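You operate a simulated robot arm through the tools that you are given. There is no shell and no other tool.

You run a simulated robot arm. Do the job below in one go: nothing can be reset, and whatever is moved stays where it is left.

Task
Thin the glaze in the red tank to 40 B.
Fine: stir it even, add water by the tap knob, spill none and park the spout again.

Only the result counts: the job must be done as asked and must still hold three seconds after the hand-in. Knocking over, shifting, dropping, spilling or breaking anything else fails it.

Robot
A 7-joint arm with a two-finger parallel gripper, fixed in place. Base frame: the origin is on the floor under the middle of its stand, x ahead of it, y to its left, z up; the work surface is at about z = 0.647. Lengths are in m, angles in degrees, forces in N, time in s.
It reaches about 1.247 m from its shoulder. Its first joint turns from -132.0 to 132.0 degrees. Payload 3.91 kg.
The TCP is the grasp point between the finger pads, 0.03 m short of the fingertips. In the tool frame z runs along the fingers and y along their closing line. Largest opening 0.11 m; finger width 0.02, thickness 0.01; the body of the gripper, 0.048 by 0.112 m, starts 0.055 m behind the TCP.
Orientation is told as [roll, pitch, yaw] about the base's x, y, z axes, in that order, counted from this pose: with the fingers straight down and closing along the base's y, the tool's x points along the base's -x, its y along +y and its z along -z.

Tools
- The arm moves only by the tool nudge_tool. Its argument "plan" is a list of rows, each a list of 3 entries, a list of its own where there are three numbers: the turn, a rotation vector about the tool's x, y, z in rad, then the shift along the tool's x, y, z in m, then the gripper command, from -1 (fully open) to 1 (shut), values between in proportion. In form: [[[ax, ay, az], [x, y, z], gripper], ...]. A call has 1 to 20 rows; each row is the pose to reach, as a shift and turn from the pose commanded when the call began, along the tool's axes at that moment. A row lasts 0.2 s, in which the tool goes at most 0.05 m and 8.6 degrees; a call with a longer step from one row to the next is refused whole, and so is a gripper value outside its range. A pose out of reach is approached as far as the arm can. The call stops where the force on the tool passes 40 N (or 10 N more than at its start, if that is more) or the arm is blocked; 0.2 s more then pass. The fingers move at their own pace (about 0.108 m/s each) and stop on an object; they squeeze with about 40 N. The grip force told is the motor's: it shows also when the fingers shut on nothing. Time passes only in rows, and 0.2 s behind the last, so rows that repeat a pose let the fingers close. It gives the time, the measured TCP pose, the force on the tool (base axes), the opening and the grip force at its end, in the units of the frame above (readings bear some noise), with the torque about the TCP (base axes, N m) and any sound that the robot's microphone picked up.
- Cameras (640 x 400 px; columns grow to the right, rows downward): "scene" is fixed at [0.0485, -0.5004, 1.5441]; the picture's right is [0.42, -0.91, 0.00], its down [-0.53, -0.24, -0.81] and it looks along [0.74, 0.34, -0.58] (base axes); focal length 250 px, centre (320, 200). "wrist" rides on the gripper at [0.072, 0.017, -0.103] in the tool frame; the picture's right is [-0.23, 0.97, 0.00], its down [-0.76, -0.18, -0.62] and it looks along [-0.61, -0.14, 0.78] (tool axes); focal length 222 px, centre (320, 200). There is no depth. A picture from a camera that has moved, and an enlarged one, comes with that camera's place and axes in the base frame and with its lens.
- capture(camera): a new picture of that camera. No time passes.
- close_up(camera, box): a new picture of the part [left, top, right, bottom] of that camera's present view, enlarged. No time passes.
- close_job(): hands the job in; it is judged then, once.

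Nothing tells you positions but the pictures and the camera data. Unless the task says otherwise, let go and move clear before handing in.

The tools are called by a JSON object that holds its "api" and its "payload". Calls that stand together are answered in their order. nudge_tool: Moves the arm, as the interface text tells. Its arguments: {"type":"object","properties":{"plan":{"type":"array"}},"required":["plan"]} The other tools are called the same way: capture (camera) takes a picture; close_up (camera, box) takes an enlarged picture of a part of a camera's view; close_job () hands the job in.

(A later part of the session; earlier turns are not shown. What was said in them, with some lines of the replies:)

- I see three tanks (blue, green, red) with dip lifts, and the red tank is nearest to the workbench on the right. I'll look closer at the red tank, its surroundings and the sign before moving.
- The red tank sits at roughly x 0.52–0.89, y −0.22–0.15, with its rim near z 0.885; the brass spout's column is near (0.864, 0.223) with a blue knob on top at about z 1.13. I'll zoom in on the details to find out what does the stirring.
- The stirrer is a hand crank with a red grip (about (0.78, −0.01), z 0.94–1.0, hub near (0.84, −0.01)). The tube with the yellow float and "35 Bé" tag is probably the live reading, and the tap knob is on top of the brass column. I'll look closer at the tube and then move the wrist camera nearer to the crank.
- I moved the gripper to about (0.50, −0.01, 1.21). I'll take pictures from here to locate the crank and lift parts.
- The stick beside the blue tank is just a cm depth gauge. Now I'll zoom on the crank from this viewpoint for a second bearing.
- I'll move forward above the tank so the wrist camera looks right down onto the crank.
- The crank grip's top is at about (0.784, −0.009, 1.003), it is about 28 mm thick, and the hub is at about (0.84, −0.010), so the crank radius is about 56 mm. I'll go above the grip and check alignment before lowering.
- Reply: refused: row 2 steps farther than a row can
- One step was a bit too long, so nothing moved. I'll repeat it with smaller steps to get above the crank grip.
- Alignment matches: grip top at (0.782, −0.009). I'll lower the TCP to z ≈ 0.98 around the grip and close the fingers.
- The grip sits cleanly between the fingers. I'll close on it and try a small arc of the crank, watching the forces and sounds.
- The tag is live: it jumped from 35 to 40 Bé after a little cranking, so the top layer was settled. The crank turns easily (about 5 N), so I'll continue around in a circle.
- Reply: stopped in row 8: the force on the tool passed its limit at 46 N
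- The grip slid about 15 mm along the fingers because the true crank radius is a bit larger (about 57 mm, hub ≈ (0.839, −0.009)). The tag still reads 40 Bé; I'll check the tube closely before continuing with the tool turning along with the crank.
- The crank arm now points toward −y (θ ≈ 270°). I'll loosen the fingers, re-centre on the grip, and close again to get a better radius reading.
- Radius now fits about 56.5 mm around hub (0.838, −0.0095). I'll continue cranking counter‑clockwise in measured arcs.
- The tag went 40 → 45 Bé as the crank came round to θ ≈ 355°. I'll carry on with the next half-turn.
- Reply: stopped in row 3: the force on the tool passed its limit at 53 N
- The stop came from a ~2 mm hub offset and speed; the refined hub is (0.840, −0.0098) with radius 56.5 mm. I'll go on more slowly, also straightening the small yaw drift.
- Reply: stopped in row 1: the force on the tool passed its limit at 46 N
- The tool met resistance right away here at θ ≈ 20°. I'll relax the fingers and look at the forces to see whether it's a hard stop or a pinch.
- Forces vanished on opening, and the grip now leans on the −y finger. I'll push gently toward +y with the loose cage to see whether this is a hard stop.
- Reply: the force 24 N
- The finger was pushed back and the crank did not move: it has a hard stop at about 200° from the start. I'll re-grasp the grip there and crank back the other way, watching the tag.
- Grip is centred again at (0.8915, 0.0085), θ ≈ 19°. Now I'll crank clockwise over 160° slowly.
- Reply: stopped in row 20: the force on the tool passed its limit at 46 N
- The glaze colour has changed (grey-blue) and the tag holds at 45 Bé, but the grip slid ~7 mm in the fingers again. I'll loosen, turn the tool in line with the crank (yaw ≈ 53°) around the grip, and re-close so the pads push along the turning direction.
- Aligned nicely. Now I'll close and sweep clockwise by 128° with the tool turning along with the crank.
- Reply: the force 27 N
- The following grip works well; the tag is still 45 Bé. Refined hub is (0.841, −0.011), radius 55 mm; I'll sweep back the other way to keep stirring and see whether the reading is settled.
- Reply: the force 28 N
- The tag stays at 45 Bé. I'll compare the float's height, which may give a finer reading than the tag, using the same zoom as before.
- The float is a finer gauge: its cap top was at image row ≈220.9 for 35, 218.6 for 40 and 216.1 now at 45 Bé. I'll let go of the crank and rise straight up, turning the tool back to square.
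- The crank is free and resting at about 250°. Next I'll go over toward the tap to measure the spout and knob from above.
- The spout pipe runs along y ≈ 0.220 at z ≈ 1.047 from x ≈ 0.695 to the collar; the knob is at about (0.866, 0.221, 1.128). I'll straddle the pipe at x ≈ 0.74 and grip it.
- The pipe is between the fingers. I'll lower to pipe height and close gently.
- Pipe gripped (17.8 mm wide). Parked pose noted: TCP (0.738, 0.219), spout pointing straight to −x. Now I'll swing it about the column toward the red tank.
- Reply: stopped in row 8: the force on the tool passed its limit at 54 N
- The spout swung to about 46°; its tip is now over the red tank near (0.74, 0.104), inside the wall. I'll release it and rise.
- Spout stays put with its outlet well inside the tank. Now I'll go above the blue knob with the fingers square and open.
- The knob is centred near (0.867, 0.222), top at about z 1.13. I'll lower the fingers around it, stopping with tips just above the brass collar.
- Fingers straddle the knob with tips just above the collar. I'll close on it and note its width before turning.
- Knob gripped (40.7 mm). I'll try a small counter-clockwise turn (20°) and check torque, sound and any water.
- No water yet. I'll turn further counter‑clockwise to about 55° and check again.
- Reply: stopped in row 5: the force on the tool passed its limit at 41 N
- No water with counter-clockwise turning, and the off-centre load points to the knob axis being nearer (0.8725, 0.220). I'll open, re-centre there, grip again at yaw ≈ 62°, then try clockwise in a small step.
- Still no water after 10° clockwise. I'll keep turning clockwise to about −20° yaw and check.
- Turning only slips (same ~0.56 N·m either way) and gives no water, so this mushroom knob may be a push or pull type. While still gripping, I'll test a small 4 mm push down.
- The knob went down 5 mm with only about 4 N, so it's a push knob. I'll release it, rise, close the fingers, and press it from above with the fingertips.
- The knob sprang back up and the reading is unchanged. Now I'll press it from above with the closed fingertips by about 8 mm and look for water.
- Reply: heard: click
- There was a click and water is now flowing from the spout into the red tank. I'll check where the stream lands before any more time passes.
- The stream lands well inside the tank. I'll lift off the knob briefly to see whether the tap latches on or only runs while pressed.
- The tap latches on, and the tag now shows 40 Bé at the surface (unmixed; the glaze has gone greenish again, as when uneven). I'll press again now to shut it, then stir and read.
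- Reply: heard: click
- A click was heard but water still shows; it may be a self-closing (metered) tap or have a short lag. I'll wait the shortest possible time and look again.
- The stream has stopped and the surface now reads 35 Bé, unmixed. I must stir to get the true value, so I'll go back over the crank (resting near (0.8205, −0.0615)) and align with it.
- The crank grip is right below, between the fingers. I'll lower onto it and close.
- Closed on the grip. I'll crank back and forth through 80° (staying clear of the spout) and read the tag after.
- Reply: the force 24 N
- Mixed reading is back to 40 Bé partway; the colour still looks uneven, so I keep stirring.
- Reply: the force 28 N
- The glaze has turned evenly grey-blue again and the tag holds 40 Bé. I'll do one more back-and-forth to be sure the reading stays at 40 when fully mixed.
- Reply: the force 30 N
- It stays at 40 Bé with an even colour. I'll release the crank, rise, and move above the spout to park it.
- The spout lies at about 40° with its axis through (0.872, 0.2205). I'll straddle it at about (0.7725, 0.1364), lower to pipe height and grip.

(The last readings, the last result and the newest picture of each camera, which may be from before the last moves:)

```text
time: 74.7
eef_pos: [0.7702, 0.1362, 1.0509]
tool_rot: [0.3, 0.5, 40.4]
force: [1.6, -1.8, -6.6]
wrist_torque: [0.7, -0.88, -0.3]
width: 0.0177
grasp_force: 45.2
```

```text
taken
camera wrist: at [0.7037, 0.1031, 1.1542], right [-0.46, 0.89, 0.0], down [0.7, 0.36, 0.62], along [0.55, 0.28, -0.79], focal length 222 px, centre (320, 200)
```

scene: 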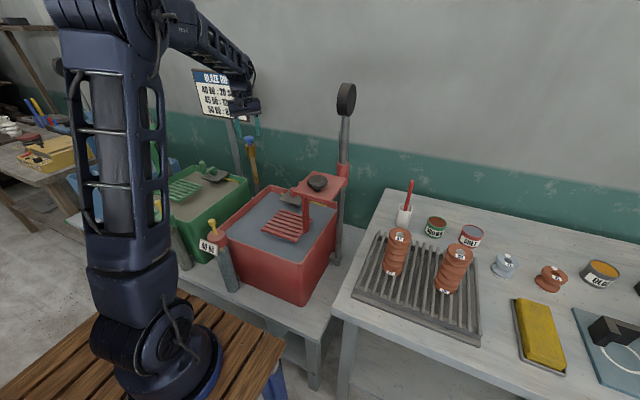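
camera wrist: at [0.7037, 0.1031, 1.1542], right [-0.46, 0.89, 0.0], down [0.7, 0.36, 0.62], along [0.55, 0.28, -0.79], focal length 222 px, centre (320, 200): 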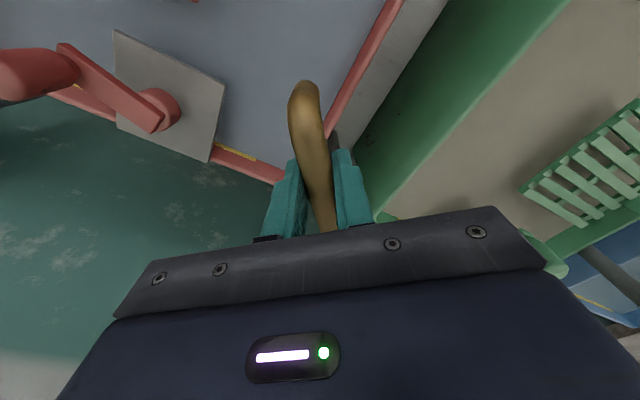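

Pipe gripped. I'll swing it back by about 40° to its parked direction.

{"api": "nudge_tool", "payload": {"plan": [[[0, 0, 0.1002], [-0.0007, 0.0132, 0], 0.8], [[0, 0, 0.2005], [-0.0026, 0.0262, 0], 0.8], [[0, 0, 0.3007], [-0.0059, 0.039, 0], 0.8], [[0, 0, 0.4009], [-0.0104, 0.0513, 0], 0.8], [[0, 0, 0.5011], [-0.0162, 0.0632, 0], 0.8], [[0, 0, 0.6014], [-0.0231, 0.0744, 0], 0.8], [[0, 0, 0.7016], [-0.0311, 0.0849, 0], 0.8], [[0, 0, 0.7016], [-0.0311, 0.0849, 0], 0.8]]}}

{"api": "capture", "payload": {"camera": "wrist"}}

{"api": "close_up", "payload": {"camera": "scene", "box": [190, 110, 290, 190]}}

```text
time: 76.5
eef_pos: [0.7399, 0.2216, 1.0536]
tool_rot: [-0.2, 0.7, 0.2]
force: [-7.8, -6.0, -25.0]
wrist_torque: [-0.04, 0.64, -0.78]
width: 0.0173
grasp_force: 45.2
```

```text
taken
camera wrist: at [0.6668, 0.24, 1.1561], right [0.22, 0.97, -0.01], down [0.77, -0.17, 0.61], along [0.6, -0.14, -0.79], focal length 222 px, centre (320, 200)
```

wrist: 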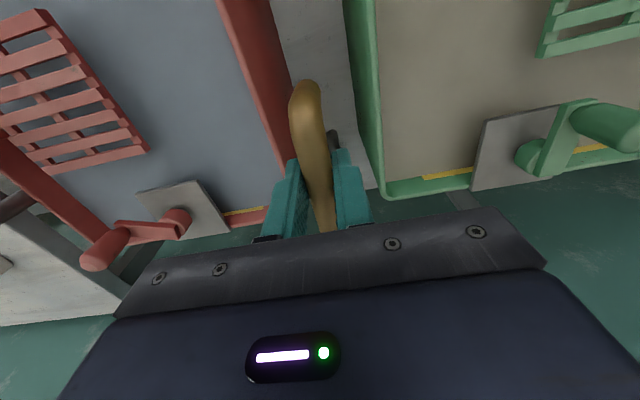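

```text
5.00 times, centred on (240, 150) of scene
camera zoom: at [0.0485, -0.5004, 1.5441], right [0.42, -0.91, 0.0], down [-0.53, -0.24, -0.81], along [0.74, 0.34, -0.58], focal length 1250 px, centre (720, 450)
```

zoom: 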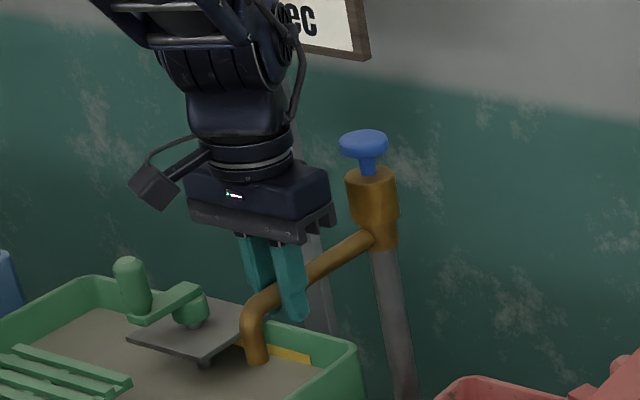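

The spout is back at its parked direction, maybe a millimetre or two past. I'll ease it back by 2 mm, let go and rise to compare with the first pictures.

{"api": "nudge_tool", "payload": {"plan": [[[0, 0, 0], [0, -0.001, 0], 0.8], [[0, 0, 0], [0, -0.002, 0], 0.8], [[0, 0, 0], [0, -0.002, 0], 0.4], [[0, 0, 0], [0, -0.002, 0], 0.0], [[0, 0, 0], [0, -0.002, 0], -0.2], [[0, 0, 0], [0, -0.002, -0.03], -0.2], [[0, 0, 0], [0, -0.002, -0.07], -0.2], [[0, 0, 0], [0, -0.002, -0.11], -0.2], [[0, 0, 0], [0.005, -0.015, -0.15], -0.2], [[0, 0, 0], [0.0153, -0.03, -0.19], -1], [[0, 0, 0], [0.0153, -0.031, -0.195], -1]]}}

{"api": "close_up", "payload": {"camera": "scene", "box": [195, 125, 275, 185]}}

{"api": "close_up", "payload": {"camera": "wrist", "box": [250, 60, 450, 210]}}

{"api": "capture", "payload": {"camera": "scene"}}

```text
time: 78.9
eef_pos: [0.7266, 0.1907, 1.2473]
tool_rot: [-0.2, 0.5, 0.2]
force: [-0.1, -0.5, -0.4]
wrist_torque: [0.03, 0.01, 0.02]
width: 0.1103
grasp_force: 0.1
```

```text
6.67 times, centred on (235, 155) of scene
camera zoom: at [0.0485, -0.5004, 1.5441], right [0.42, -0.91, 0.0], down [-0.53, -0.24, -0.81], along [0.74, 0.34, -0.58], focal length 1667 px, centre (887, 500)
```

zoom: 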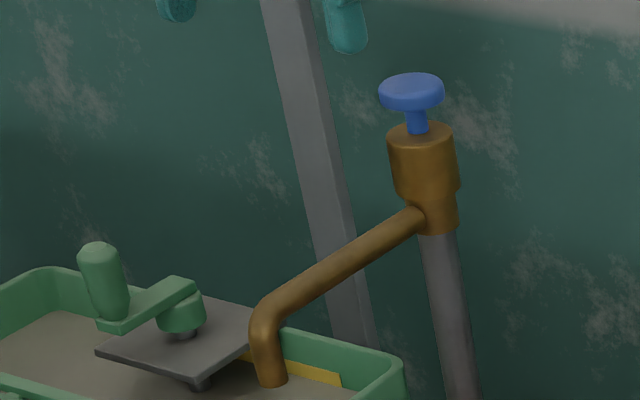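

```text
2.67 times, centred on (350, 135) of wrist
camera zoom: at [0.6533, 0.2091, 1.3508], right [0.22, 0.97, 0.0], down [0.77, -0.17, 0.62], along [0.6, -0.14, -0.79], focal length 592 px, centre (240, 373)
```

zoom: 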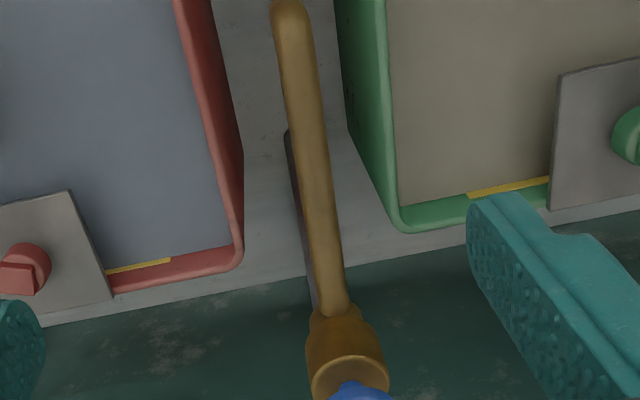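

```text
taken
```

scene: 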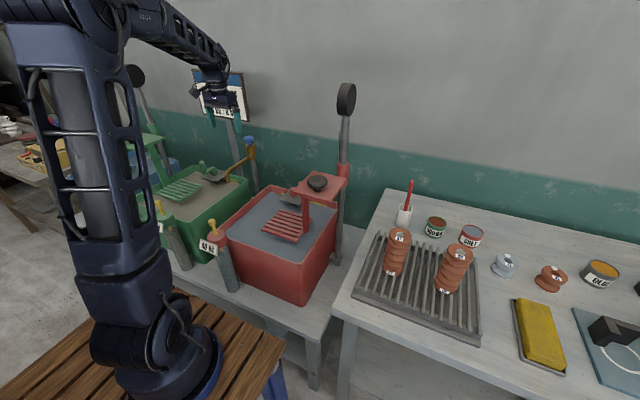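

The spout matches its initial parked picture exactly and the tap is off. I'll do a last check of the tag, the glaze and the bench for spills.

{"api": "close_up", "payload": {"camera": "scene", "box": [195, 215, 235, 260]}}

{"api": "close_up", "payload": {"camera": "scene", "box": [190, 140, 360, 310]}}

{"api": "capture", "payload": {"camera": "wrist"}}

```text
8.89 times, centred on (215, 238) of scene
camera zoom: at [0.0485, -0.5004, 1.5441], right [0.42, -0.91, 0.0], down [-0.53, -0.24, -0.81], along [0.74, 0.34, -0.58], focal length 2223 px, centre (1253, -133)
```

zoom: 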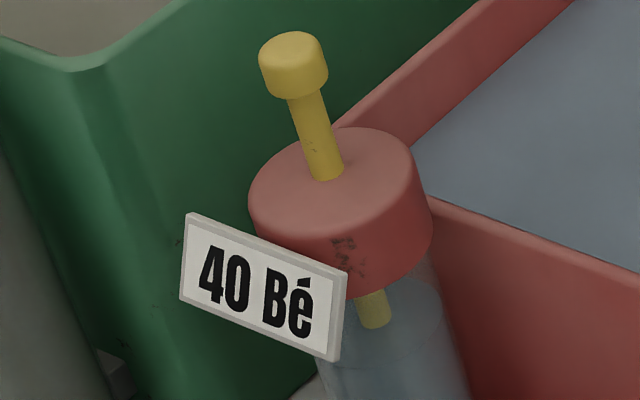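

```text
2.35 times, centred on (275, 225) of scene
camera zoom: at [0.0485, -0.5004, 1.5441], right [0.42, -0.91, 0.0], down [-0.53, -0.24, -0.81], along [0.74, 0.34, -0.58], focal length 588 px, centre (426, 141)
```

zoom: 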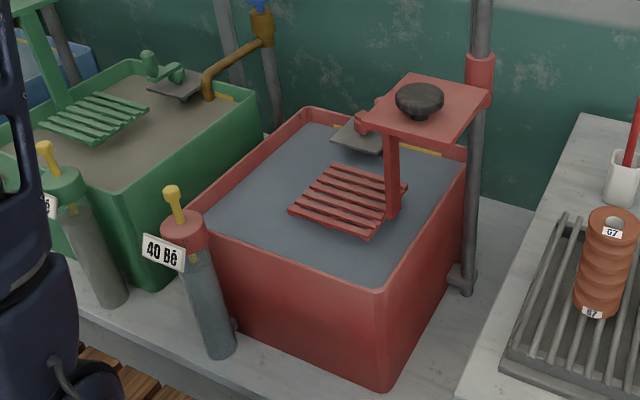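

```text
taken
camera wrist: at [0.6533, 0.2091, 1.3508], right [0.22, 0.97, 0.0], down [0.77, -0.17, 0.62], along [0.6, -0.14, -0.79], focal length 222 px, centre (320, 200)
```

wrist: 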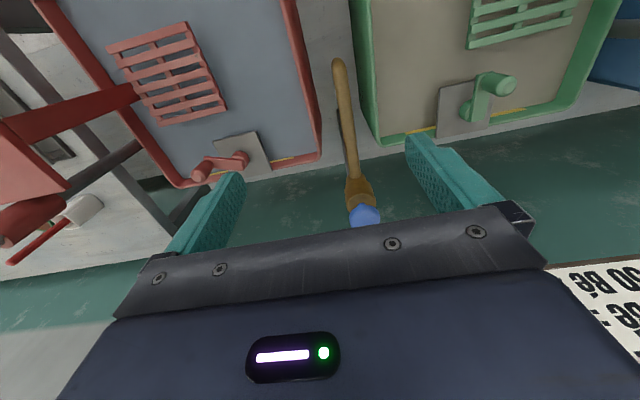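

The tag reads 40 Bé, the glaze looks even, the tap is off, the spout is parked, nothing is spilled, and the gripper is empty and clear. I'm handing the job in.

{"api": "close_job", "payload": {}}

```text
The job is handed in.
```

I stirred the red tank, thinned it to 40 Bé, and handed the job in. The tag only showed 5 Bé steps (35, 40, 45), so the true value could be up to about 2.5 Bé either side of 40.

- **Stirring:** The tank first read 35 Bé because the glaze had settled. Cranking it even brought the reading up to 45.
- **Water:** I added it with the tap knob, which turned out to be a push knob. I pressed it twice because the water was still running after the first press. The stream then stopped, and I can't tell whether the second press stopped it or added a second dose.
- **After the water:** I stirred again until the glaze was an even colour. The tag held at 40 Bé through more cranking and was still 40 just before hand-in.
- **Spout:** I swung it back and released it, and it matches the first pictures.
- **Spills:** I saw none, and nothing else looked moved.

While cranking, the force limit stopped the arm several times. One of those was the crank's own end stop, about 200° from where it started. The crank is left at a different angle from where it began.
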